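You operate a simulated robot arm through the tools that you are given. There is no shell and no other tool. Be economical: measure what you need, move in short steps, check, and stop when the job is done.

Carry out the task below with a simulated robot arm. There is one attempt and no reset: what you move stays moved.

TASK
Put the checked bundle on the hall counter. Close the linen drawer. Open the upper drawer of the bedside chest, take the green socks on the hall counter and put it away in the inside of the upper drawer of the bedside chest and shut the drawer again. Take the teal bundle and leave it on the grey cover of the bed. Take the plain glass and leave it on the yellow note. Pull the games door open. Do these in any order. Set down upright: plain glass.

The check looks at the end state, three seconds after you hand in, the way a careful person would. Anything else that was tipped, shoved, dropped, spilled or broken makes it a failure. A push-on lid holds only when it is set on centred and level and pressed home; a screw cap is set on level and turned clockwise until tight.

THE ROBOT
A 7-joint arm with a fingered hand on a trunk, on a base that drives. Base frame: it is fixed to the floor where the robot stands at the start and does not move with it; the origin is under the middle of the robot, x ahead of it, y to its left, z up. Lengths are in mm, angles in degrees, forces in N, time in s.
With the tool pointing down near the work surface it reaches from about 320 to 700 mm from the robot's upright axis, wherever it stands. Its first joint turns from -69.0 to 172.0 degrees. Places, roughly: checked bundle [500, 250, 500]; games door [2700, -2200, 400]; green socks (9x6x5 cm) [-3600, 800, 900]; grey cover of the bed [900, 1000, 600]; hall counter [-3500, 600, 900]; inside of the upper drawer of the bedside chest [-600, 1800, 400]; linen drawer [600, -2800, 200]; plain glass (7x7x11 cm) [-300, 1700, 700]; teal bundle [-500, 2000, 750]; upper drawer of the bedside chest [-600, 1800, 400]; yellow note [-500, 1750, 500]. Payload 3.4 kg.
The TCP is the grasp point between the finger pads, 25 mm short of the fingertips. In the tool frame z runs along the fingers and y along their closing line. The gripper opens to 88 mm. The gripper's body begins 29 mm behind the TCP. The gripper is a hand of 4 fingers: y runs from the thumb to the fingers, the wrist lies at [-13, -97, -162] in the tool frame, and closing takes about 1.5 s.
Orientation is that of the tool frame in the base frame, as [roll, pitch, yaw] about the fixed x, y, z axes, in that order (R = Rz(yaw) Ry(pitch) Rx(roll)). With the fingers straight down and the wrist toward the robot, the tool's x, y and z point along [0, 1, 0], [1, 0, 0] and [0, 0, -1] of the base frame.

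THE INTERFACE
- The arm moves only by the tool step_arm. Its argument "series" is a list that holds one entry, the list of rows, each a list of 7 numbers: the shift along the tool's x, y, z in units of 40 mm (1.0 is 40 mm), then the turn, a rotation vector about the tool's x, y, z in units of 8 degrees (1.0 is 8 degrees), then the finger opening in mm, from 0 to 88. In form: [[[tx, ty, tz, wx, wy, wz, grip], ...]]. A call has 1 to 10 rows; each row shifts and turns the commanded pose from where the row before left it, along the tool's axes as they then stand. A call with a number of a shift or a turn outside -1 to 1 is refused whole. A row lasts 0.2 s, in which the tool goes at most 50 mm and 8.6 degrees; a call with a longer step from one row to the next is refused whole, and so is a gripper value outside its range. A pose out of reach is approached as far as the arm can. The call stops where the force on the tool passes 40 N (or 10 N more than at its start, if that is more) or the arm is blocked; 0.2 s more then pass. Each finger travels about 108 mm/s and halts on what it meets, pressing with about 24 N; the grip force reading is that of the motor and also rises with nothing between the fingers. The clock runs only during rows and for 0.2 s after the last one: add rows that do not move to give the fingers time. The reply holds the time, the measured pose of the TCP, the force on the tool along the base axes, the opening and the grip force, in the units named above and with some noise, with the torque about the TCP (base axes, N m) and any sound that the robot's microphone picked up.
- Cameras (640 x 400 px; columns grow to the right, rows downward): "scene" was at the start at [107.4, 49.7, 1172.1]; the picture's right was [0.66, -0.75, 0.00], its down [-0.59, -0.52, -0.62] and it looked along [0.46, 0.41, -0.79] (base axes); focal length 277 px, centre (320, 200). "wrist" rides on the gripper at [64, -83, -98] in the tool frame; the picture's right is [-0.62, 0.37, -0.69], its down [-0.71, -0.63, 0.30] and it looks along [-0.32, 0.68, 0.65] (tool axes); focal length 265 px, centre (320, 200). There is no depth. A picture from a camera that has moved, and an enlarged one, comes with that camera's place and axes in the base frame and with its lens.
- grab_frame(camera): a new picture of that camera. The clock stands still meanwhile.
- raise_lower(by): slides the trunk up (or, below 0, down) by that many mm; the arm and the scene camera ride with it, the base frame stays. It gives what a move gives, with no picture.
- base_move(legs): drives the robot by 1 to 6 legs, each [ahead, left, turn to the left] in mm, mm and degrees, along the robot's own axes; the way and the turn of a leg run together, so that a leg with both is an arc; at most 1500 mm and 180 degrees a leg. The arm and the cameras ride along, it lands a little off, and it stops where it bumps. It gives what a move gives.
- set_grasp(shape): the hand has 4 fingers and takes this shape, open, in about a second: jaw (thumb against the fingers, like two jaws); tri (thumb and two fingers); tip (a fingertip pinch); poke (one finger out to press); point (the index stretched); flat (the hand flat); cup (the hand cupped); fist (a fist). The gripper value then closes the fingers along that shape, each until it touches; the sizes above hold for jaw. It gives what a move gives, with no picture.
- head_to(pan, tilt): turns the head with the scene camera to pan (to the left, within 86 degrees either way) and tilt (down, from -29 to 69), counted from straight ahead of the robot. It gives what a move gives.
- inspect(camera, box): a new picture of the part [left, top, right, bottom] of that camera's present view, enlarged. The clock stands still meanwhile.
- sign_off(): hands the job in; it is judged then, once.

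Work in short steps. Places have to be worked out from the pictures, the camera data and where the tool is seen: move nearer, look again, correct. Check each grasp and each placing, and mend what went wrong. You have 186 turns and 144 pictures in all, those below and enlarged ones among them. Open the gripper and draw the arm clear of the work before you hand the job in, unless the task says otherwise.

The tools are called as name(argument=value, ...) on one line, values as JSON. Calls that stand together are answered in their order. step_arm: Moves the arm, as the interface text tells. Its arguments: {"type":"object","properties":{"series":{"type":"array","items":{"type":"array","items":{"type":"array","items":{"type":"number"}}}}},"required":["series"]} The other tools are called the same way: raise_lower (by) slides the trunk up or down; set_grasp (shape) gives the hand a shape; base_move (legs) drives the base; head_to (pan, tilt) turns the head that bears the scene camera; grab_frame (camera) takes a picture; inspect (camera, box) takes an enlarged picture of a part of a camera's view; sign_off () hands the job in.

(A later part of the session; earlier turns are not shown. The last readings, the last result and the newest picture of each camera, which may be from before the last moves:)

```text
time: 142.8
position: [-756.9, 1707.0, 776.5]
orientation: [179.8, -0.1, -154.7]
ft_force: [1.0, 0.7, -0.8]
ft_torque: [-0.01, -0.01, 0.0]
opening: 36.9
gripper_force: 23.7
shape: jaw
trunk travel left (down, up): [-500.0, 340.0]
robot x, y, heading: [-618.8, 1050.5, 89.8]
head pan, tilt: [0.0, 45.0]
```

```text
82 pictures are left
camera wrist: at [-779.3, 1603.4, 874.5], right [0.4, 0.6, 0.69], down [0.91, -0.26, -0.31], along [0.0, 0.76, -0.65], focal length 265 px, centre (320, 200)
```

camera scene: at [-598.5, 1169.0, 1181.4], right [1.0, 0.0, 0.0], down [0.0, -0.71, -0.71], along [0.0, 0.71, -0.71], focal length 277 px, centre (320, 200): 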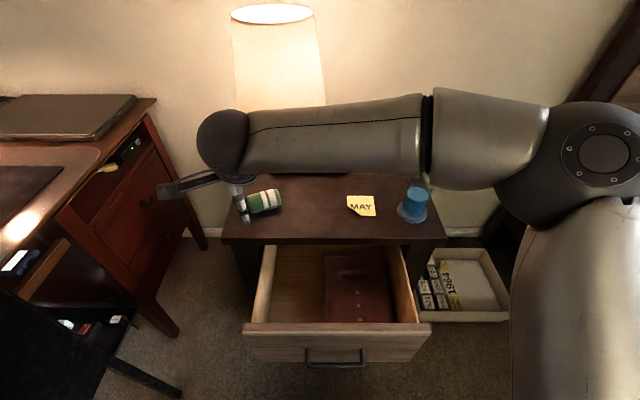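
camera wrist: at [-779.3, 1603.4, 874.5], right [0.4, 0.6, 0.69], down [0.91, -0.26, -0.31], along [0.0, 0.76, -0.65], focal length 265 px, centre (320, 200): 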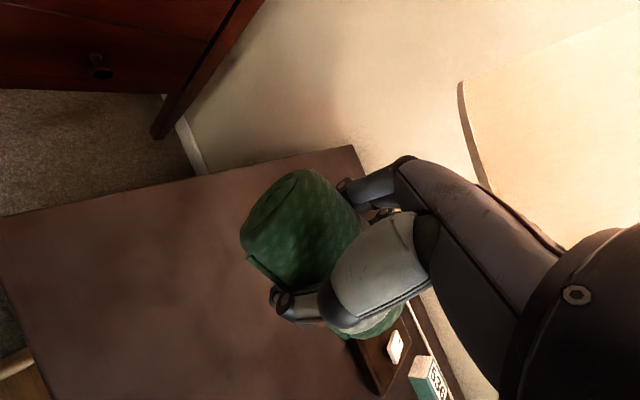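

Socks held. Move over the drawer's free left half, then turn the hand.

step_arm(series=[[[0.01, -0.88, 0, 0, 0, 0, 25], [0.01, -0.88, 0, 0, 0, 0, 25], [0.01, -0.88, 0, 0, 0, 0, 25], [0.01, -0.88, 0, 0, 0, 0, 25], [0.01, -0.88, 0, 0, 0, 0, 25], [0.01, -0.88, 0, 0, 0, 0, 25], [0, 0, 0, 0, 0, -0.85, 25], [0, 0, 0, 0, 0, -0.85, 25], [0, 0, 0, 0, 0, -0.8, 25], [0, 0, 0, 0, 0, 0, 25]]])

grab_frame(camera="wrist")

grab_frame(camera="scene")

```text
time: 145.0
position: [-670.4, 1514.5, 775.7]
orientation: [179.7, 0.1, -134.6]
ft_force: [-0.1, -0.5, -1.7]
ft_torque: [-0.04, -0.01, -0.01]
opening: 36.7
gripper_force: 23.7
shape: jaw
trunk travel left (down, up): [-500.0, 340.0]
robot x, y, heading: [-617.0, 1055.0, 90.3]
head pan, tilt: [0.0, 45.0]
```

```text
81 pictures are left
camera wrist: at [-654.8, 1409.5, 873.3], right [0.18, 0.7, 0.7], down [0.95, 0.07, -0.31], along [-0.26, 0.71, -0.65], focal length 265 px, centre (320, 200)
```

wrist: 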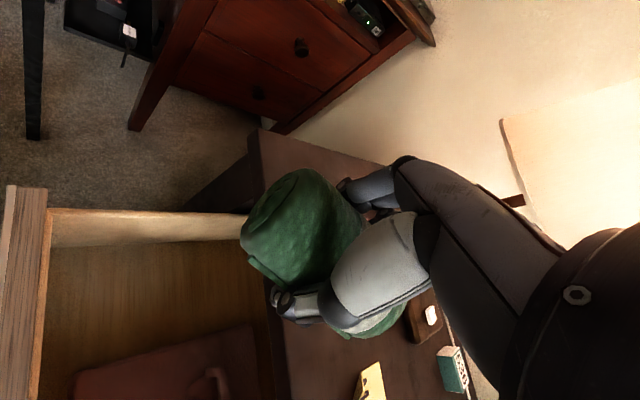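

```text
80 pictures are left
camera scene: at [-618.5, 1184.2, 1181.4], right [1.0, 0.0, 0.0], down [0.0, -0.71, -0.71], along [0.0, 0.71, -0.71], focal length 277 px, centre (320, 200)
```

scene: 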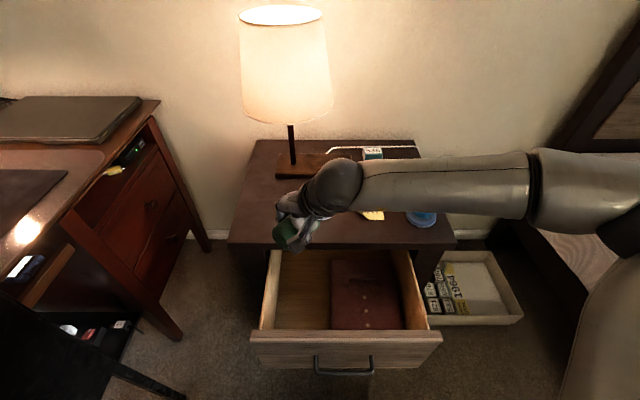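

Lower 200 mm toward the drawer and check clearances.

step_arm(series=[[[0, 0, 1, 0, 0, 0, 25], [0, 0, 1, 0, 0, 0, 25], [0, 0, 1, 0, 0, 0, 25], [0, 0, 1, 0, 0, 0, 25], [0, 0, 1, 0, 0, 0, 25], [0, 0, 0, 0, 0, 0, 25]]])

grab_frame(camera="wrist")

grab_frame(camera="scene")

```text
time: 146.4
position: [-670.2, 1516.3, 574.5]
orientation: [179.9, 0.1, -134.7]
ft_force: [0.4, -1.1, 0.3]
ft_torque: [0.01, 0.01, 0.0]
opening: 35.1
gripper_force: 23.5
shape: jaw
trunk travel left (down, up): [-500.0, 340.0]
robot x, y, heading: [-619.6, 1054.8, 90.1]
head pan, tilt: [0.0, 45.0]
```

```text
79 pictures are left
camera wrist: at [-655.3, 1410.6, 672.8], right [0.18, 0.7, 0.69], down [0.95, 0.07, -0.3], along [-0.26, 0.71, -0.65], focal length 265 px, centre (320, 200)
```

wrist: 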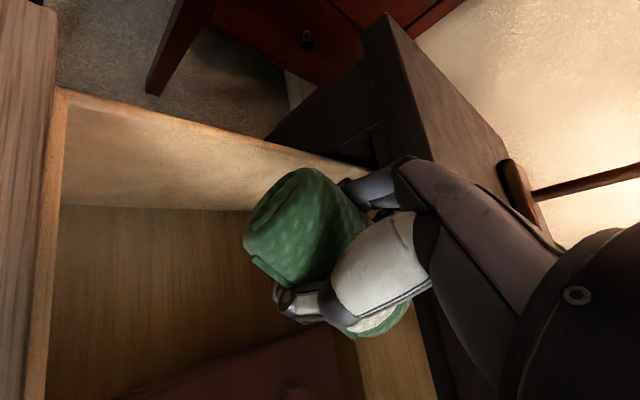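

```text
78 pictures are left
camera scene: at [-618.5, 1184.2, 1181.4], right [1.0, 0.0, 0.0], down [0.0, -0.71, -0.71], along [0.0, 0.71, -0.71], focal length 277 px, centre (320, 200)
```

scene: 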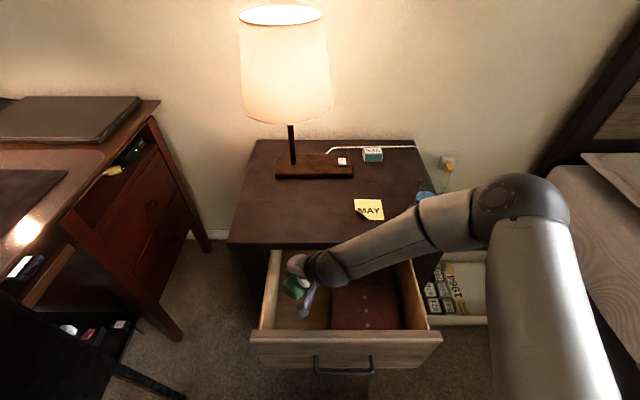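

Clearances fine; forearm slopes up to the elbow. Lower 100 mm more.

step_arm(series=[[[0, 0, 0.9, 0, 0, 0, 25], [0, 0, 0.9, 0, 0, 0, 25], [0, 0, 0.7, 0, 0, 0, 25], [0, 0, 0, 0, 0, 0, 25]]])

grab_frame(camera="wrist")

grab_frame(camera="scene")

```text
time: 147.4
position: [-669.3, 1516.6, 477.1]
orientation: [179.9, 0.1, -134.7]
ft_force: [-0.4, -0.7, -0.1]
ft_torque: [0.02, -0.04, 0.01]
opening: 34.7
gripper_force: 23.9
shape: jaw
trunk travel left (down, up): [-500.0, 340.0]
robot x, y, heading: [-621.1, 1052.9, 89.9]
head pan, tilt: [0.0, 45.0]
```

```text
77 pictures are left
camera wrist: at [-655.7, 1411.1, 574.0], right [0.18, 0.7, 0.7], down [0.95, 0.07, -0.3], along [-0.26, 0.71, -0.65], focal length 265 px, centre (320, 200)
```

wrist: 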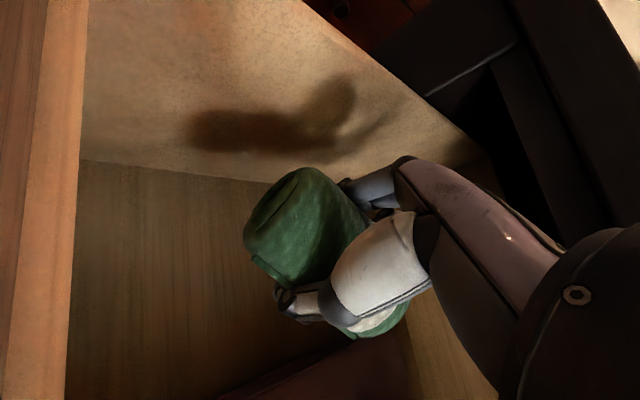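

```text
76 pictures are left
camera scene: at [-618.5, 1184.2, 1181.4], right [1.0, 0.0, 0.0], down [0.0, -0.71, -0.71], along [0.0, 0.71, -0.71], focal length 277 px, centre (320, 200)
```

scene: 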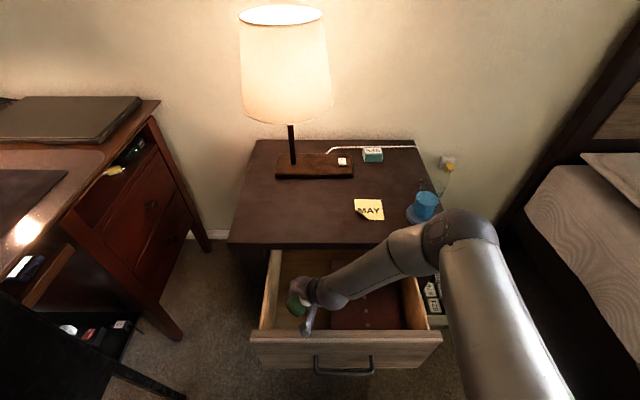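

The wrist camera is right above the drawer front, so I shift 30 mm toward the back first, then lower gently until contact.

step_arm(series=[[[-0.55, 0.55, 0, 0, 0, 0, 25], [0, 0, 0.4, 0, 0, 0, 25], [0, 0, 0.4, 0, 0, 0, 25], [0, 0, 0, 0, 0, 0, 25]]])

grab_frame(camera="wrist")

```text
time: 148.4
position: [-668.4, 1546.5, 442.8]
orientation: [179.8, 0.1, -134.7]
ft_force: [-0.2, -0.3, -0.1]
ft_torque: [-0.03, -0.02, -0.02]
opening: 35.0
gripper_force: 24.4
shape: jaw
trunk travel left (down, up): [-500.0, 340.0]
robot x, y, heading: [-619.0, 1051.6, 90.0]
head pan, tilt: [0.0, 45.0]
```

```text
75 pictures are left
camera wrist: at [-655.3, 1441.9, 541.2], right [0.18, 0.7, 0.7], down [0.95, 0.07, -0.3], along [-0.26, 0.71, -0.65], focal length 265 px, centre (320, 200)
```

wrist: 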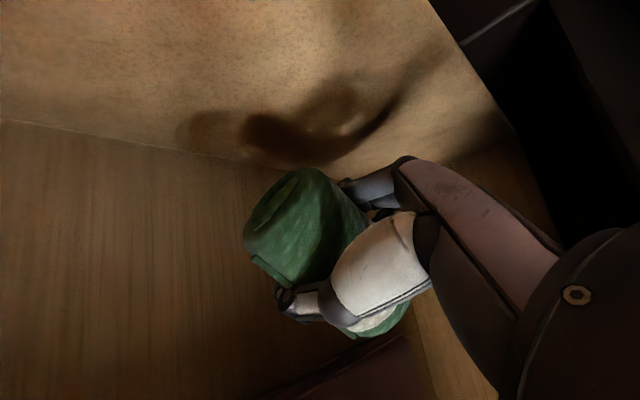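

Still clear. Continue down in small steps.

step_arm(series=[[[0, 0, 0.2, 0, 0, 0, 25], [0, 0, 0.2, 0, 0, 0, 25], [0, 0, 0.15, 0, 0, 0, 25], [0, 0, 0, 0, 0, 0, 25]]])

step_arm(series=[[[0, 0, 0.12, 0, 0, 0, 25], [0, 0, 0.12, 0, 0, 0, 25], [0, 0, 0, 0, 0, 0, 25]]])

grab_frame(camera="wrist")

grab_frame(camera="scene")

```text
time: 149.4
position: [-670.2, 1546.0, 422.0]
orientation: [179.8, 0.1, -134.7]
ft_force: [-0.2, 1.4, -1.2]
ft_torque: [0.01, -0.01, 0.01]
opening: 35.0
gripper_force: 23.7
shape: jaw
trunk travel left (down, up): [-500.0, 340.0]
robot x, y, heading: [-620.8, 1052.4, 89.8]
head pan, tilt: [0.0, 45.0]
```

```text
time: 150.2
position: [-669.5, 1546.9, 412.2]
orientation: [179.8, 0.0, -134.7]
ft_force: [-0.1, 0.9, -0.9]
ft_torque: [0.0, 0.0, 0.01]
opening: 35.1
gripper_force: 23.7
shape: jaw
trunk travel left (down, up): [-500.0, 340.0]
robot x, y, heading: [-617.3, 1051.5, 90.0]
head pan, tilt: [0.0, 45.0]
```

```text
74 pictures are left
camera wrist: at [-655.6, 1442.2, 509.4], right [0.18, 0.7, 0.7], down [0.95, 0.07, -0.3], along [-0.26, 0.71, -0.65], focal length 265 px, centre (320, 200)
```

wrist: 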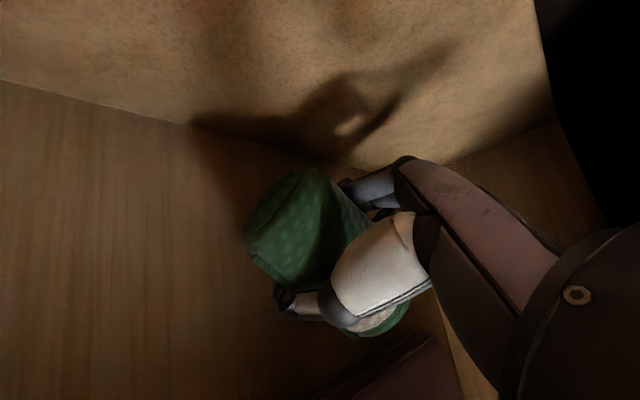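

```text
73 pictures are left
camera scene: at [-618.5, 1184.2, 1181.4], right [1.0, 0.0, 0.0], down [0.0, -0.71, -0.71], along [0.0, 0.71, -0.71], focal length 277 px, centre (320, 200)
```

scene: 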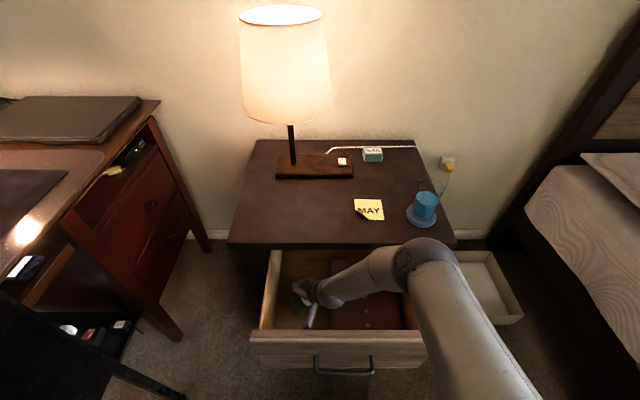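

Still in free air; continue down.

step_arm(series=[[[0, 0, 0.12, 0, 0, 0, 25], [0, 0, 0.12, 0, 0, 0, 25], [0, 0, 0.12, 0, 0, 0, 25], [0, 0, 0, 0, 0, 0, 25]]])

step_arm(series=[[[0, 0, 0.1, 0, 0, 0, 25], [0, 0, 0.1, 0, 0, 0, 25], [0, 0, 0.1, 0, 0, 0, 25], [0, 0, 0, 0, 0, 0, 25]]])

grab_frame(camera="wrist")

```text
time: 151.2
position: [-670.6, 1546.2, 397.1]
orientation: [179.9, 0.1, -134.7]
ft_force: [0.5, -0.1, -0.7]
ft_torque: [-0.01, 0.02, -0.01]
opening: 35.1
gripper_force: 23.9
shape: jaw
trunk travel left (down, up): [-500.0, 340.0]
robot x, y, heading: [-617.5, 1053.9, 90.1]
head pan, tilt: [0.0, 45.0]
```

```text
time: 152.1
position: [-672.2, 1555.9, 394.2]
orientation: [178.6, 0.8, -134.9]
ft_force: [1.9, 2.2, 21.1]
ft_torque: [0.13, 0.35, -0.06]
opening: 36.5
gripper_force: 23.8
shape: jaw
trunk travel left (down, up): [-500.0, 340.0]
robot x, y, heading: [-618.3, 1052.4, 89.8]
head pan, tilt: [0.0, 45.0]
stopped in row 4: the force on the tool passed its limit (the readings are from after the stop); the commanded pose is now the measured one
```

```text
72 pictures are left
camera wrist: at [-658.1, 1448.0, 488.7], right [0.19, 0.68, 0.71], down [0.95, 0.07, -0.31], along [-0.26, 0.73, -0.63], focal length 265 px, centre (320, 200)
```

wrist: 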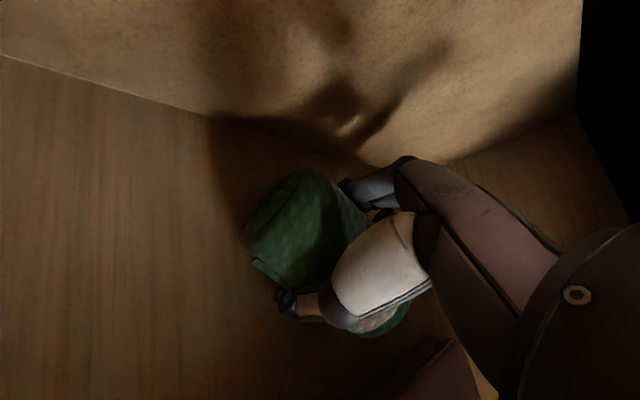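

Contact with the drawer floor. Release and lift straight out.

step_arm(series=[[[0, 0, -0.05, 0, 0, 0, 30], [0, 0, 0, 0, 0, 0, 50], [0, 0, 0, 0, 0, 0, 65], [0, 0, 0, 0, 0, 0, 72], [0, 0, 0, 0, 0, 0, 72], [0, 0, 0, 0, 0, 0, 72]]])

step_arm(series=[[[0, 0, -0.6, 0, 0, 0, 72], [0, 0, -1, 0, 0, 0, 72], [0, 0, -1, 0, 0, 0, 72], [0, 0, -1, 0, 0, 0, 72], [0, 0, -1, 0, 0, 0, 72], [0, 0, -1, 0, 0, 0, 72], [0, 0, -1, 0, 0, 0, 72], [0, 0, 0, 0, 0, 0, 72]]])

grab_frame(camera="wrist")

grab_frame(camera="scene")

```text
time: 153.5
position: [-673.8, 1552.0, 393.6]
orientation: [178.8, 0.4, -134.8]
ft_force: [-10.2, -0.8, 28.0]
ft_torque: [-0.92, -0.51, -0.32]
opening: 69.9
gripper_force: 0.2
shape: jaw
trunk travel left (down, up): [-500.0, 340.0]
robot x, y, heading: [-618.8, 1055.6, 90.0]
head pan, tilt: [0.0, 45.0]
```

```text
time: 155.3
position: [-670.4, 1546.9, 656.0]
orientation: [179.1, 0.3, -134.9]
ft_force: [0.3, 0.0, 1.3]
ft_torque: [-0.02, 0.02, -0.02]
opening: 71.8
gripper_force: 0.0
shape: jaw
trunk travel left (down, up): [-500.0, 340.0]
robot x, y, heading: [-617.8, 1049.3, 90.0]
head pan, tilt: [0.0, 45.0]
```

```text
71 pictures are left
camera wrist: at [-655.9, 1442.3, 752.9], right [0.18, 0.69, 0.7], down [0.95, 0.07, -0.31], along [-0.26, 0.72, -0.64], focal length 265 px, centre (320, 200)
```

wrist: 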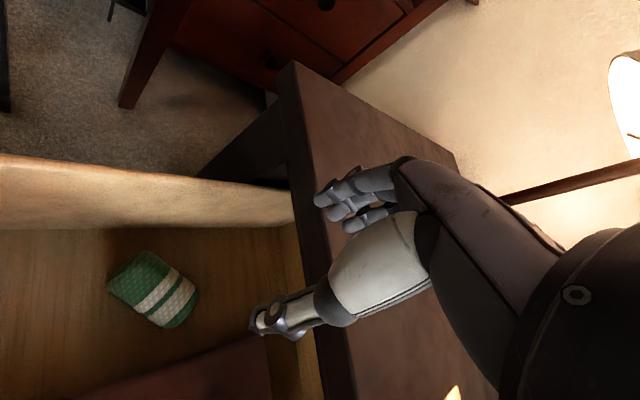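

```text
70 pictures are left
camera scene: at [-618.6, 1184.4, 1181.4], right [1.0, 0.0, 0.0], down [0.0, -0.71, -0.71], along [0.0, 0.71, -0.71], focal length 277 px, centre (320, 200)
```

scene: 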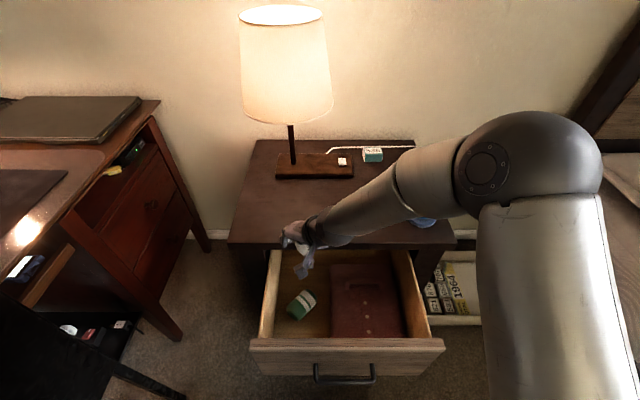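

Socks lie in the drawer. To shut it I'll use a forward-pointing closed hand. Back off, square the hand, raise it, then pitch forward.

base_move(legs=[[-330, 50, 0]])

step_arm(series=[[[0, 0, -0.9, 0, 0, 0.94, 0], [0, 0, -0.9, 0, 0, 0.94, 0], [0, 0, -0.9, 0, 0, 0.94, 0], [0, 0, -0.9, 0, 0, 0.94, 0], [0, 0, -0.9, 0, 0, 0.94, 0], [0, 0.6, 0, 0, 0, 0.94, 0], [0, 0.8, 0, 0, 0, 0, 0], [0, 0.8, 0, 0, 0, 0, 0], [0, 0, 0, 0, 0, 0, 0]]])

step_arm(series=[[[0, 0, 0, -1, 0, 0, 0], [0, 0, 0, -1, 0, 0, 0], [0, 0, 0, -1, 0, 0, 0], [0, 0, 0, -1, 0, 0, 0], [0, 0, 0, -1, 0, 0, 0], [0, 0, 0, -1, 0, 0, 0], [0, 0, 0, -1, 0, 0, 0], [0, 0, 0, -1, 0, 0, 0], [0, 0, 0, -1, 0, 0, 0], [0, 0, 0, -1, 0, 0, 0]]])

grab_frame(camera="scene")

```text
time: 157.5
position: [-721.3, 1219.2, 656.0]
orientation: [179.1, 0.4, -134.7]
ft_force: [0.1, -0.7, 0.1]
ft_torque: [0.03, 0.02, 0.04]
opening: 71.8
gripper_force: 0.0
shape: jaw
trunk travel left (down, up): [-500.0, 340.0]
robot x, y, heading: [-669.2, 726.1, 90.3]
head pan, tilt: [0.0, 45.0]
```

```text
time: 159.5
position: [-714.2, 1308.5, 858.4]
orientation: [178.0, -3.1, 179.0]
ft_force: [-0.1, 0.5, -0.4]
ft_torque: [-0.01, 0.02, -0.02]
opening: 0.0
gripper_force: 23.4
shape: jaw
trunk travel left (down, up): [-500.0, 340.0]
robot x, y, heading: [-672.3, 727.2, 90.1]
head pan, tilt: [0.0, 45.0]
```

```text
time: 161.7
position: [-698.6, 1311.3, 844.0]
orientation: [104.3, -1.8, 176.6]
ft_force: [-0.7, 0.7, -0.1]
ft_torque: [0.0, 0.01, 0.0]
opening: 0.2
gripper_force: 23.8
shape: jaw
out of reach, approached as far as the arm can: row 3
trunk travel left (down, up): [-500.0, 340.0]
robot x, y, heading: [-664.8, 720.6, 90.3]
head pan, tilt: [0.0, 45.0]
```

```text
69 pictures are left
camera scene: at [-668.6, 855.6, 1181.4], right [1.0, 0.0, 0.0], down [0.0, -0.71, -0.71], along [0.0, 0.71, -0.71], focal length 277 px, centre (320, 200)
```

scene: 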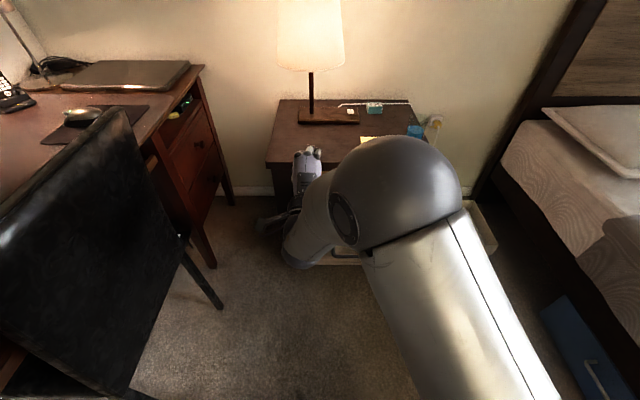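

Now shift right to the drawer's middle (x≈-567), lower so the fingertips are at z≈515, above the handle.

base_move(legs=[[-40, -132, 0]])

raise_lower(by=-328)

head_to(pan=0, tilt=38)

grab_frame(camera="scene")

```text
time: 163.0
position: [-566.3, 1271.6, 840.2]
orientation: [104.6, -1.4, 176.5]
ft_force: [-0.4, -0.7, -0.3]
ft_torque: [0.01, -0.01, 0.01]
opening: 0.2
gripper_force: 23.6
shape: jaw
trunk travel left (down, up): [-500.0, 340.0]
robot x, y, heading: [-536.5, 685.4, 90.3]
head pan, tilt: [0.0, 45.0]
```

```text
time: 166.3
position: [-564.2, 1273.5, 513.8]
orientation: [104.6, -1.7, 176.3]
ft_force: [-0.3, -0.1, -0.7]
ft_torque: [-0.03, 0.0, -0.02]
opening: 0.2
gripper_force: 23.9
shape: jaw
trunk travel left (down, up): [-172.0, 668.0]
robot x, y, heading: [-538.0, 682.7, 90.2]
head pan, tilt: [0.0, 45.0]
```

```text
time: 166.9
position: [-564.0, 1273.4, 513.6]
orientation: [104.6, -1.6, 176.2]
ft_force: [0.5, -0.1, -0.7]
ft_torque: [0.01, -0.01, 0.0]
opening: 0.0
gripper_force: 23.7
shape: jaw
trunk travel left (down, up): [-172.0, 668.0]
robot x, y, heading: [-537.7, 683.6, 90.0]
head pan, tilt: [0.0, 38.0]
```

```text
68 pictures are left
camera scene: at [-535.6, 820.9, 863.6], right [1.0, 0.0, 0.0], down [0.0, -0.62, -0.79], along [0.0, 0.79, -0.62], focal length 277 px, centre (320, 200)
```

scene: 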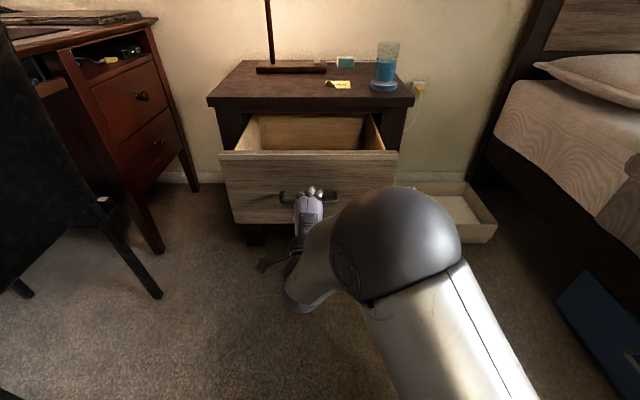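

Drive ahead to push the drawer: first 250 mm.

base_move(legs=[[250, 0, 0]])

grab_frame(camera="scene")

```text
time: 168.8
position: [-565.0, 1525.3, 513.9]
orientation: [104.7, -1.7, 176.4]
ft_force: [0.4, 0.5, -0.4]
ft_torque: [0.03, 0.03, 0.01]
opening: 0.0
gripper_force: 24.4
shape: jaw
trunk travel left (down, up): [-172.0, 668.0]
robot x, y, heading: [-538.2, 939.9, 90.2]
head pan, tilt: [0.0, 38.0]
```

```text
67 pictures are left
camera scene: at [-536.3, 1073.5, 863.6], right [1.0, 0.0, 0.0], down [0.0, -0.62, -0.79], along [0.0, 0.79, -0.62], focal length 277 px, centre (320, 200)
```

scene: 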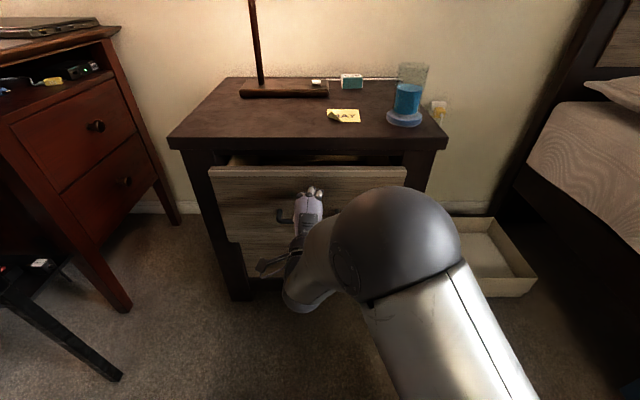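

Pushing works; about 75 mm left. Push 85 mm more.

base_move(legs=[[70, 0, 0]])

grab_frame(camera="scene")

```text
time: 169.9
position: [-564.2, 1593.6, 513.7]
orientation: [104.5, -1.8, 176.3]
ft_force: [-1.1, -8.3, 0.4]
ft_torque: [-0.07, -0.01, 0.06]
opening: 0.0
gripper_force: 24.3
shape: jaw
trunk travel left (down, up): [-172.0, 668.0]
robot x, y, heading: [-533.4, 1006.5, 90.1]
head pan, tilt: [0.0, 38.0]
stopped in leg 1: the force on the tool passed its limit (the readings are from after the stop); the commanded pose is now the measured one
```

```text
66 pictures are left
camera scene: at [-536.5, 1141.2, 863.8], right [1.0, 0.0, 0.0], down [0.0, -0.61, -0.79], along [0.0, 0.79, -0.61], focal length 277 px, centre (320, 200)
```

scene: 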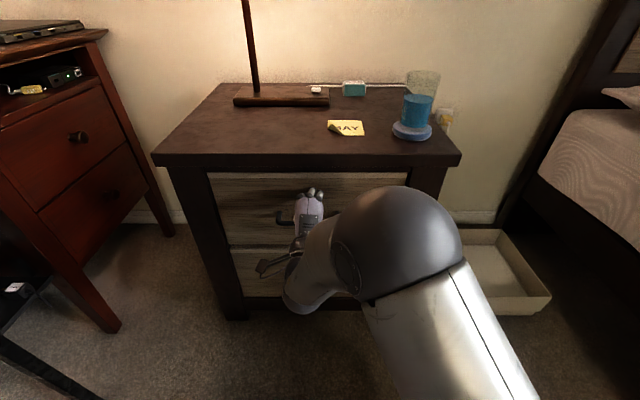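

The force limit tripped: the drawer is home. Back away, inspect, then raise the trunk.

base_move(legs=[[-200, 0, 0]])

grab_frame(camera="scene")

raise_lower(by=328)

```text
time: 171.5
position: [-564.4, 1392.8, 512.6]
orientation: [104.6, -1.8, 176.1]
ft_force: [1.2, 0.1, 0.4]
ft_torque: [-0.01, 0.0, 0.0]
opening: 0.0
gripper_force: 23.8
shape: jaw
trunk travel left (down, up): [-172.0, 668.0]
robot x, y, heading: [-543.3, 806.7, 90.1]
head pan, tilt: [0.0, 38.0]
```

```text
65 pictures are left
camera scene: at [-535.9, 941.4, 863.6], right [1.0, 0.0, 0.0], down [0.0, -0.62, -0.79], along [0.0, 0.79, -0.62], focal length 277 px, centre (320, 200)
```

scene: 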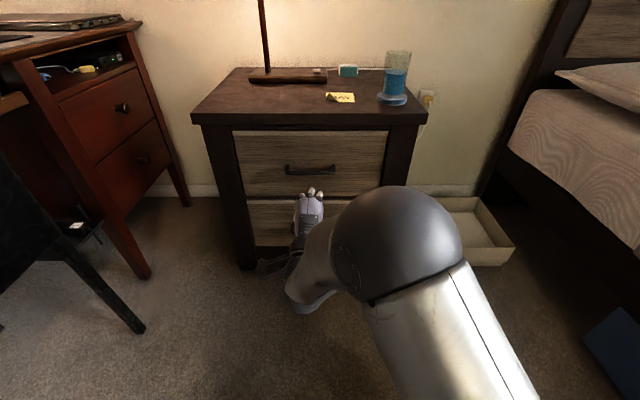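

```text
time: 174.7
position: [-563.8, 1392.5, 840.0]
orientation: [104.6, -1.8, 176.2]
ft_force: [0.4, -0.2, 0.5]
ft_torque: [0.03, 0.0, -0.03]
opening: 0.3
gripper_force: 24.4
shape: jaw
trunk travel left (down, up): [-500.0, 340.0]
robot x, y, heading: [-534.1, 807.2, 90.0]
head pan, tilt: [0.0, 38.0]
```

Drawer fully shut. Now pitch the hand back to pointing down, level it, and drive toward the glass side.

step_arm(series=[[[0, 0, 0, 0.945, 0, 0, 40], [0, 0, 0, 0.945, 0, 0, 60], [0, 0, 0, 0.945, 0, 0, 88], [0, 0, 0, 0.945, 0, 0, 88], [0, 0, 0, 0.945, 0, 0, 88], [0, 0, 0, 0.945, 0, 0, 88], [0, 0, 0, 0.945, 0, 0, 88], [0, 0, 0, 0.945, 0, 0, 88], [0, 0, 0, 0.945, 0, 0, 88], [0, 0, 0, 0.945, 0, 0, 88]]])

step_arm(series=[[[0, -0.8, 0, 0, -0.22, -0.47, 88], [0, -0.8, -0.3, 0, 0, 0, 88], [0, -0.8, -0.3, 0, 0, 0, 88], [0, 0, 0, 0, 0, 0, 88]]])

base_move(legs=[[180, -170, 0]])

head_to(pan=0, tilt=42)

grab_frame(camera="scene")

grab_frame(camera="wrist")

```text
time: 176.9
position: [-563.8, 1393.5, 840.7]
orientation: [-179.7, -1.9, 176.3]
ft_force: [-0.1, -0.2, 0.9]
ft_torque: [0.0, 0.01, 0.03]
opening: 87.7
gripper_force: 0.0
shape: jaw
trunk travel left (down, up): [-500.0, 340.0]
robot x, y, heading: [-536.4, 803.2, 90.1]
head pan, tilt: [0.0, 38.0]
```

```text
time: 177.9
position: [-565.0, 1296.8, 865.3]
orientation: [-179.7, -0.2, 179.9]
ft_force: [0.1, -0.4, -0.4]
ft_torque: [0.02, -0.01, 0.03]
opening: 87.8
gripper_force: 0.0
shape: jaw
trunk travel left (down, up): [-500.0, 340.0]
robot x, y, heading: [-537.6, 807.0, 90.3]
head pan, tilt: [0.0, 38.0]
```

```text
time: 179.7
position: [-397.3, 1478.5, 864.9]
orientation: [-179.9, -0.1, 179.8]
ft_force: [1.0, -0.7, -0.3]
ft_torque: [-0.02, 0.01, -0.01]
opening: 87.5
gripper_force: 0.1
shape: jaw
trunk travel left (down, up): [-500.0, 340.0]
robot x, y, heading: [-363.3, 982.3, 90.1]
head pan, tilt: [0.0, 38.0]
```

```text
time: 180.4
position: [-396.1, 1477.2, 866.4]
orientation: [-179.8, -0.1, 179.8]
ft_force: [0.1, 0.2, -0.7]
ft_torque: [0.05, 0.0, 0.0]
opening: 87.6
gripper_force: 0.1
shape: jaw
trunk travel left (down, up): [-500.0, 340.0]
robot x, y, heading: [-369.4, 987.0, 89.9]
head pan, tilt: [0.0, 42.0]
```

```text
64 pictures are left
camera scene: at [-366.1, 1119.1, 1187.1], right [1.0, -0.01, 0.0], down [-0.01, -0.66, -0.75], along [0.01, 0.75, -0.66], focal length 277 px, centre (320, 200)
```

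scene: 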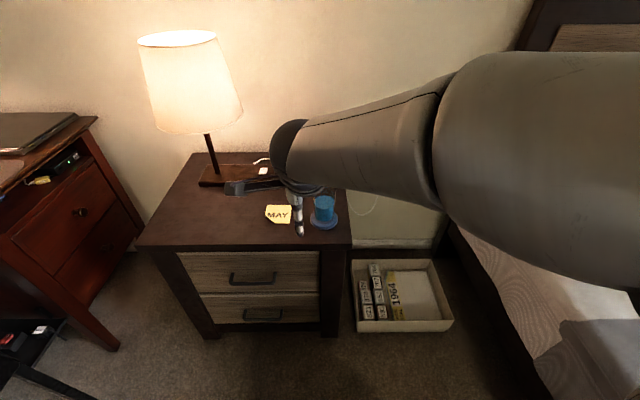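

```text
63 pictures are left
camera wrist: at [-460.3, 1394.2, 963.5], right [0.62, 0.37, 0.69], down [0.71, -0.63, -0.3], along [0.33, 0.68, -0.66], focal length 265 px, centre (320, 200)
```

wrist: 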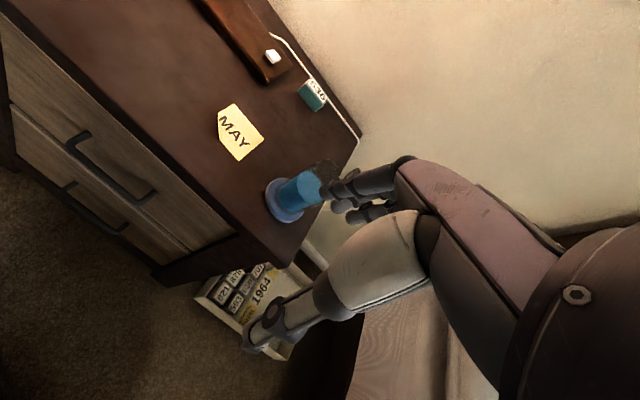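

Zoom in on the glass and note from both cameras for precise positions.

inspect(camera="scene", box=[220, 150, 380, 250])

inspect(camera="wrist", box=[180, 80, 340, 240])

```text
4.00 times, centred on (300, 200) of scene
camera zoom: at [-366.1, 1119.1, 1187.1], right [1.0, -0.01, 0.0], down [-0.01, -0.66, -0.75], along [0.01, 0.75, -0.66], focal length 1110 px, centre (400, 200)
```

zoom: 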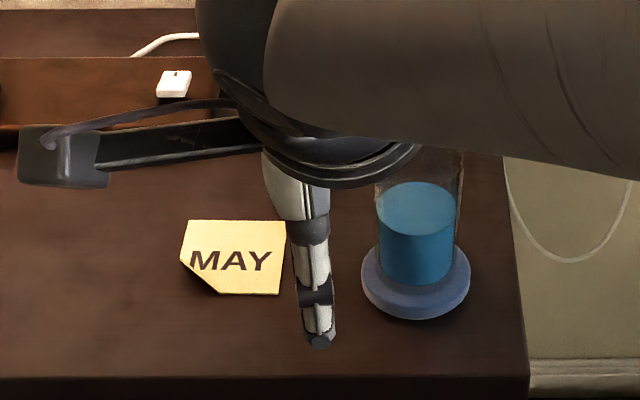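

```text
2.50 times, centred on (260, 160) of wrist
camera zoom: at [-460.3, 1394.2, 963.5], right [0.62, 0.37, 0.69], down [0.71, -0.63, -0.3], along [0.33, 0.68, -0.66], focal length 664 px, centre (470, 300)
```

zoom: 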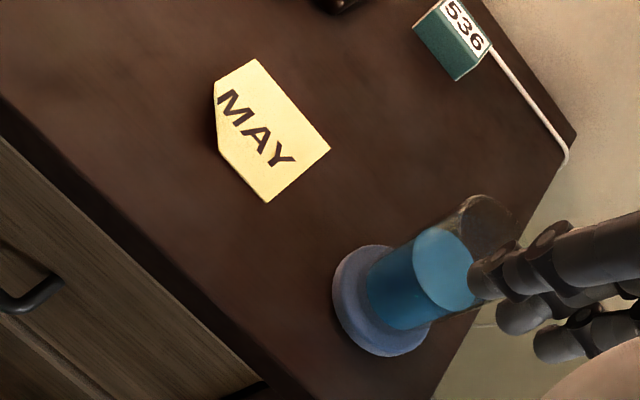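

Glass base centre is (-348, 1682), rim ≈ z 732; note centre (-480, 1715). Drive 130 mm ahead, then hover over the glass.

base_move(legs=[[130, 0, 0]])

step_arm(series=[[[-0.4, 0.6, 0, 0, 0, 0, 88], [-0.4, 0.6, 0, 0, 0, 0, 88], [-0.4, 0.68, 0, 0, 0, 0, 88], [0, 0, 0.8, 0, 0, 0, 88], [0, 0, 0.8, 0, 0, 0, 88], [0, 0, 0, 0, 0, 0, 88]]])

grab_frame(camera="wrist")

grab_frame(camera="scene")

```text
time: 181.7
position: [-396.7, 1609.5, 865.2]
orientation: [-179.9, 0.0, 179.9]
ft_force: [0.4, -0.2, 0.0]
ft_torque: [-0.02, 0.0, 0.01]
opening: 87.9
gripper_force: 0.1
shape: jaw
trunk travel left (down, up): [-500.0, 340.0]
robot x, y, heading: [-368.3, 1118.9, 90.0]
head pan, tilt: [0.0, 42.0]
```

```text
time: 183.1
position: [-349.0, 1681.4, 802.7]
orientation: [-179.9, -0.1, 180.0]
ft_force: [0.5, -0.4, 1.0]
ft_torque: [-0.01, 0.01, 0.0]
opening: 87.6
gripper_force: 0.2
shape: jaw
trunk travel left (down, up): [-500.0, 340.0]
robot x, y, heading: [-375.7, 1114.7, 90.1]
head pan, tilt: [0.0, 42.0]
```

```text
60 pictures are left
camera wrist: at [-411.8, 1600.1, 899.8], right [0.62, 0.37, 0.69], down [0.71, -0.63, -0.3], along [0.33, 0.68, -0.66], focal length 265 px, centre (320, 200)
```

wrist: 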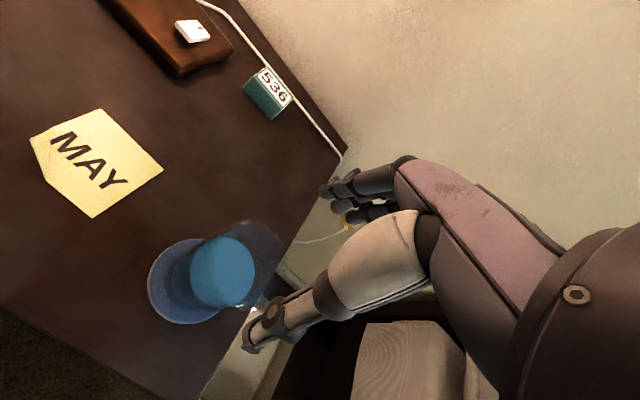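

```text
59 pictures are left
camera scene: at [-367.1, 1250.2, 1185.7], right [1.0, 0.0, 0.0], down [0.0, -0.67, -0.74], along [0.0, 0.74, -0.67], focal length 277 px, centre (320, 200)
```

scene: 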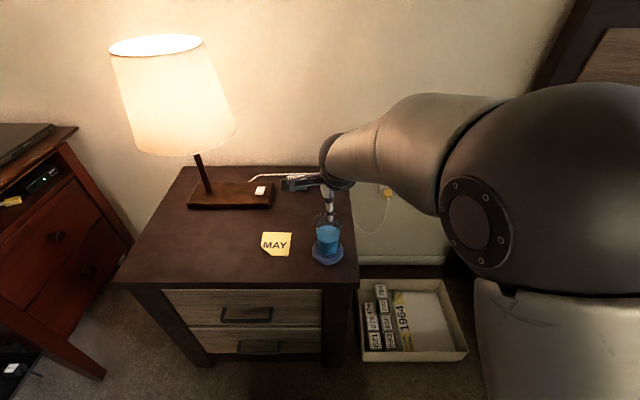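

Estimates agree: glass at (-348, 1681), TCP right over it. Lower slowly around the glass.

step_arm(series=[[[0, 0, 0.5, 0, 0, 0, 88], [0, 0, 0.5, 0, 0, 0, 88], [0, 0, 0.4, 0, 0, 0, 88], [0, 0, 0.3, 0, 0, 0, 88], [0, 0, 0, 0, 0, 0, 88]]])

inspect(camera="wrist", box=[140, 140, 460, 400])

inspect(camera="scene", box=[240, 140, 400, 290])

```text
time: 184.3
position: [-348.2, 1682.8, 731.3]
orientation: [-179.9, -0.1, 179.9]
ft_force: [0.3, -0.1, -1.6]
ft_torque: [0.04, 0.03, -0.01]
opening: 87.5
gripper_force: 0.0
shape: jaw
trunk travel left (down, up): [-500.0, 340.0]
robot x, y, heading: [-368.2, 1116.7, 90.0]
head pan, tilt: [0.0, 42.0]
```

```text
1.54 times, centred on (300, 270) of wrist
camera zoom: at [-412.5, 1599.9, 831.0], right [0.62, 0.37, 0.69], down [0.71, -0.63, -0.3], along [0.33, 0.68, -0.66], focal length 408 px, centre (351, 92)
```

zoom: 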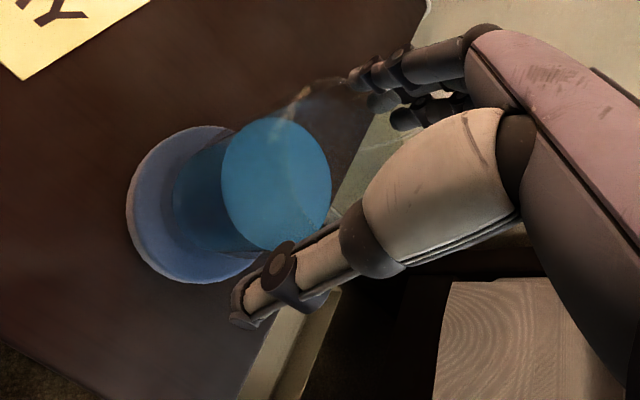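

```text
2.67 times, centred on (320, 215) of scene
camera zoom: at [-367.2, 1250.3, 1185.7], right [1.0, 0.0, 0.0], down [0.0, -0.67, -0.74], along [0.0, 0.74, -0.67], focal length 740 px, centre (320, 160)
```

zoom: 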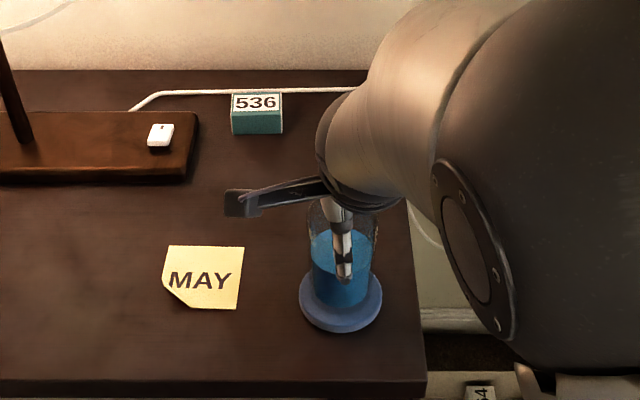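

Thumb in front, fingers behind the glass. Lower 17 mm and close gently.

step_arm(series=[[[0, 0, 0.22, 0, 0, 0, 88], [0, 0, 0.2, 0, 0, 0, 88], [0, 0, 0, 0, 0, 0, 80], [0, 0, 0, 0, 0, 0, 72], [0, 0, 0, 0, 0, 0, 65], [0, 0, 0, 0, 0, 0, 58], [0, 0, 0, 0, 0, 0, 55], [0, 0, 0, 0, 0, 0, 55], [0, 0, 0, 0, 0, 0, 55]]])

grab_frame(camera="wrist")

```text
time: 186.3
position: [-347.7, 1685.0, 715.6]
orientation: [-179.8, -0.3, 179.6]
ft_force: [0.1, -1.6, 0.3]
ft_torque: [-0.02, -0.05, -0.04]
opening: 56.8
gripper_force: 0.1
shape: jaw
trunk travel left (down, up): [-500.0, 340.0]
robot x, y, heading: [-367.9, 1118.2, 90.1]
head pan, tilt: [0.0, 42.0]
```

```text
56 pictures are left
camera wrist: at [-410.8, 1601.2, 814.6], right [0.63, 0.37, 0.69], down [0.71, -0.64, -0.31], along [0.33, 0.68, -0.66], focal length 265 px, centre (320, 200)
```

wrist: 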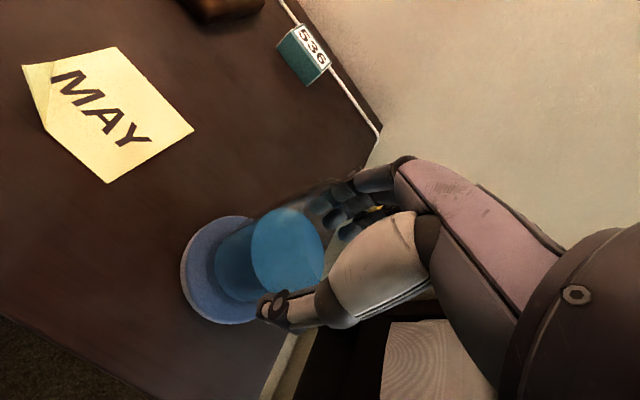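

Opening 57 with no force yet; squeeze a little further.

step_arm(series=[[[0, 0, 0, 0, 0, 0, 50], [0, 0, 0, 0, 0, 0, 45], [0, 0, 0, 0, 0, 0, 45], [0, 0, 0, 0, 0, 0, 45]]])

```text
time: 187.3
position: [-348.1, 1685.4, 716.2]
orientation: [-179.8, -0.4, 179.6]
ft_force: [0.5, 0.1, 1.0]
ft_torque: [-0.02, 0.03, 0.01]
opening: 51.4
gripper_force: 24.3
shape: jaw
trunk travel left (down, up): [-500.0, 340.0]
robot x, y, heading: [-374.5, 1116.8, 89.9]
head pan, tilt: [0.0, 42.0]
```

Gripped (the opening reading runs below true size, as with earlier objects). Lift slowly 40 mm and check.

step_arm(series=[[[0, 0, -0.15, 0, 0, 0, 45], [0, 0, -0.2, 0, 0, 0, 45], [0, 0, -0.25, 0, 0, 0, 45], [0, 0, -0.25, 0, 0, 0, 45], [0, 0, -0.15, 0, 0, 0, 45], [0, 0, 0, 0, 0, 0, 45]]])

grab_frame(camera="wrist")

inspect(camera="scene", box=[240, 140, 400, 290])

```text
time: 188.7
position: [-349.1, 1684.3, 756.0]
orientation: [-179.8, 0.0, 179.9]
ft_force: [-0.8, -0.3, -3.7]
ft_torque: [0.0, 0.02, -0.01]
opening: 51.4
gripper_force: 23.8
shape: jaw
trunk travel left (down, up): [-500.0, 340.0]
robot x, y, heading: [-370.7, 1118.9, 89.8]
head pan, tilt: [0.0, 42.0]
```

```text
55 pictures are left
camera wrist: at [-412.7, 1601.2, 854.5], right [0.62, 0.37, 0.69], down [0.71, -0.63, -0.3], along [0.33, 0.68, -0.66], focal length 265 px, centre (320, 200)
```

wrist: 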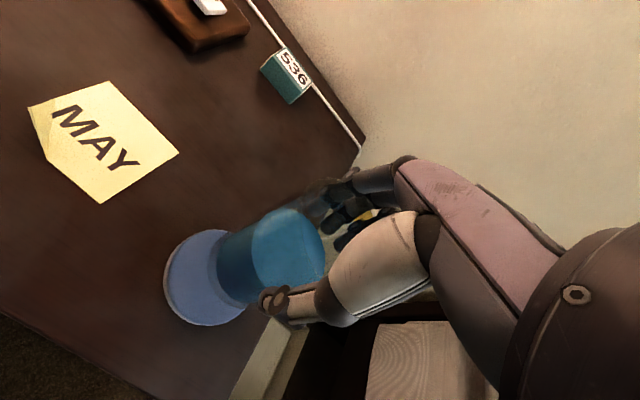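

```text
2.67 times, centred on (320, 215) of scene
camera zoom: at [-367.2, 1250.7, 1185.6], right [1.0, 0.0, 0.0], down [0.0, -0.67, -0.74], along [0.0, 0.74, -0.67], focal length 740 px, centre (320, 160)
```

zoom: 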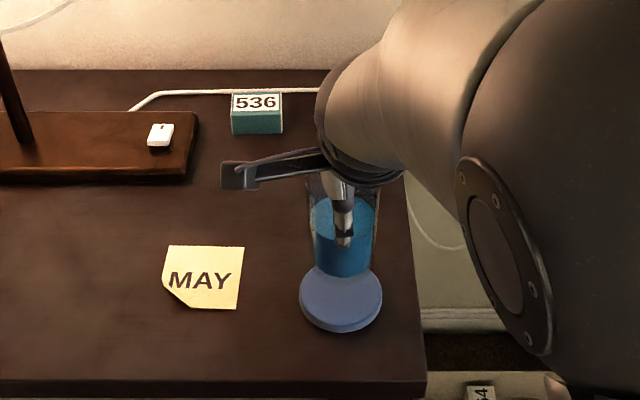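

Glass lifted level, the coaster stays. Move slowly to over the note at (-482, 1714).

step_arm(series=[[[0.15, 0.03, 0, 0, 0, 0, 45], [0.3, 0.07, 0, 0, 0, 0, 45], [0.45, 0.1, 0, 0, 0, 0, 45], [0.5, 0.12, 0, 0, 0, 0, 45], [0.5, 0.12, 0, 0, 0, 0, 45], [0.5, 0.12, 0, 0, 0, 0, 45], [0.45, 0.1, 0, 0, 0, 0, 45], [0.3, 0.06, 0, 0, 0, 0, 45], [0.17, 0.03, 0, 0, 0, 0, 45], [0, 0, 0, 0, 0, 0, 45]]])

grab_frame(camera="wrist")

inspect(camera="scene", box=[220, 140, 380, 290])

```text
time: 190.9
position: [-465.0, 1724.1, 763.5]
orientation: [-179.7, -2.3, 177.6]
ft_force: [1.1, -0.4, -2.8]
ft_torque: [-0.02, -0.04, -0.04]
opening: 51.3
gripper_force: 23.7
shape: jaw
trunk travel left (down, up): [-500.0, 340.0]
robot x, y, heading: [-372.0, 1119.0, 90.1]
head pan, tilt: [0.0, 42.0]
```

```text
53 pictures are left
camera wrist: at [-528.6, 1643.8, 865.2], right [0.66, 0.35, 0.67], down [0.68, -0.66, -0.33], along [0.33, 0.67, -0.67], focal length 265 px, centre (320, 200)
```

wrist: 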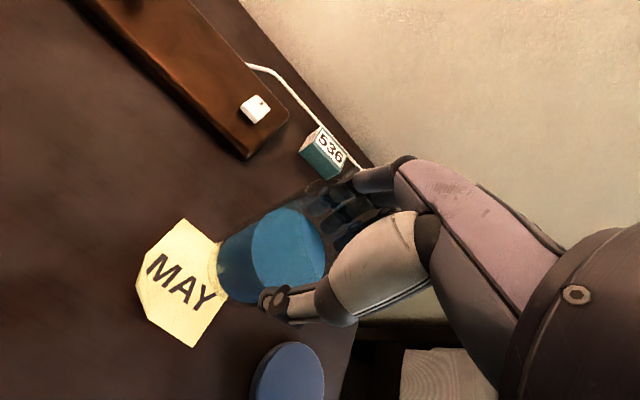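

```text
2.67 times, centred on (300, 215) of scene
camera zoom: at [-367.2, 1250.7, 1185.6], right [1.0, 0.0, 0.0], down [0.0, -0.67, -0.74], along [0.0, 0.74, -0.67], focal length 740 px, centre (373, 160)
```

zoom: 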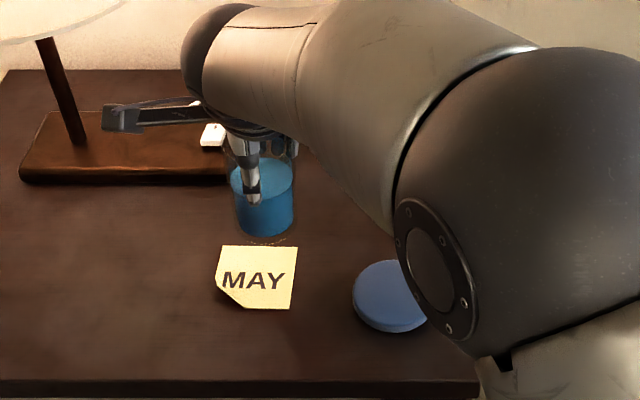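

The pose hasn't settled fully; wait a moment and reread.

step_arm(series=[[[0, 0, 0, 0, 0, 0, 45], [0, 0, 0, 0, 0, 0, 45], [0, 0, 0, 0, 0, 0, 45]]])

```text
time: 191.7
position: [-464.2, 1724.6, 762.6]
orientation: [-179.5, -2.1, 177.7]
ft_force: [-0.7, -0.2, -3.3]
ft_torque: [-0.02, -0.02, 0.01]
opening: 51.4
gripper_force: 24.0
shape: jaw
trunk travel left (down, up): [-500.0, 340.0]
robot x, y, heading: [-368.7, 1115.7, 90.0]
head pan, tilt: [0.0, 42.0]
```

The arm is hitting a wrist limit here; turning the hand about the vertical (the glass is round) should free it. Turn slowly by 16°.

step_arm(series=[[[0, 0, 0, 0, 0, -0.4, 45], [0, 0, 0, 0, 0, -0.4, 45], [0, 0, 0, 0, 0, -0.4, 45], [0, 0, 0, 0, 0, -0.4, 45], [0, 0, 0, 0, 0, -0.4, 45], [0, 0, 0, 0, 0, 0, 45], [0, 0, 0, 0, 0, 0, 45]]])

```text
time: 193.3
position: [-480.7, 1714.2, 755.2]
orientation: [-179.8, 0.0, -164.1]
ft_force: [0.3, -0.6, -1.8]
ft_torque: [-0.04, -0.01, 0.01]
opening: 51.4
gripper_force: 24.2
shape: jaw
trunk travel left (down, up): [-500.0, 340.0]
robot x, y, heading: [-369.2, 1116.8, 90.1]
head pan, tilt: [0.0, 42.0]
```

Level and over the note now. Check alignment.

grab_frame(camera="wrist")

inspect(camera="scene", box=[220, 140, 380, 290])

```text
51 pictures are left
camera wrist: at [-519.7, 1616.6, 854.5], right [0.5, 0.53, 0.69], down [0.86, -0.41, -0.3], along [0.12, 0.74, -0.66], focal length 265 px, centre (320, 200)
```

wrist: 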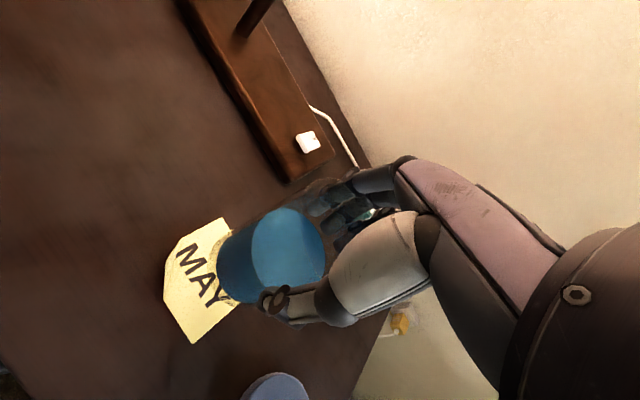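

```text
2.67 times, centred on (300, 215) of scene
camera zoom: at [-367.3, 1250.7, 1185.6], right [1.0, 0.0, 0.0], down [0.0, -0.67, -0.74], along [0.0, 0.74, -0.67], focal length 740 px, centre (373, 160)
```

zoom: 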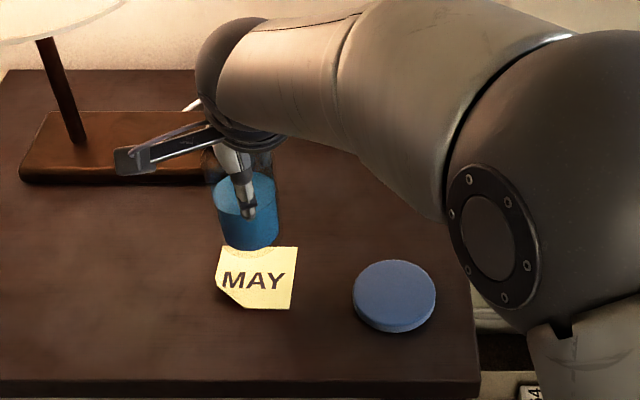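

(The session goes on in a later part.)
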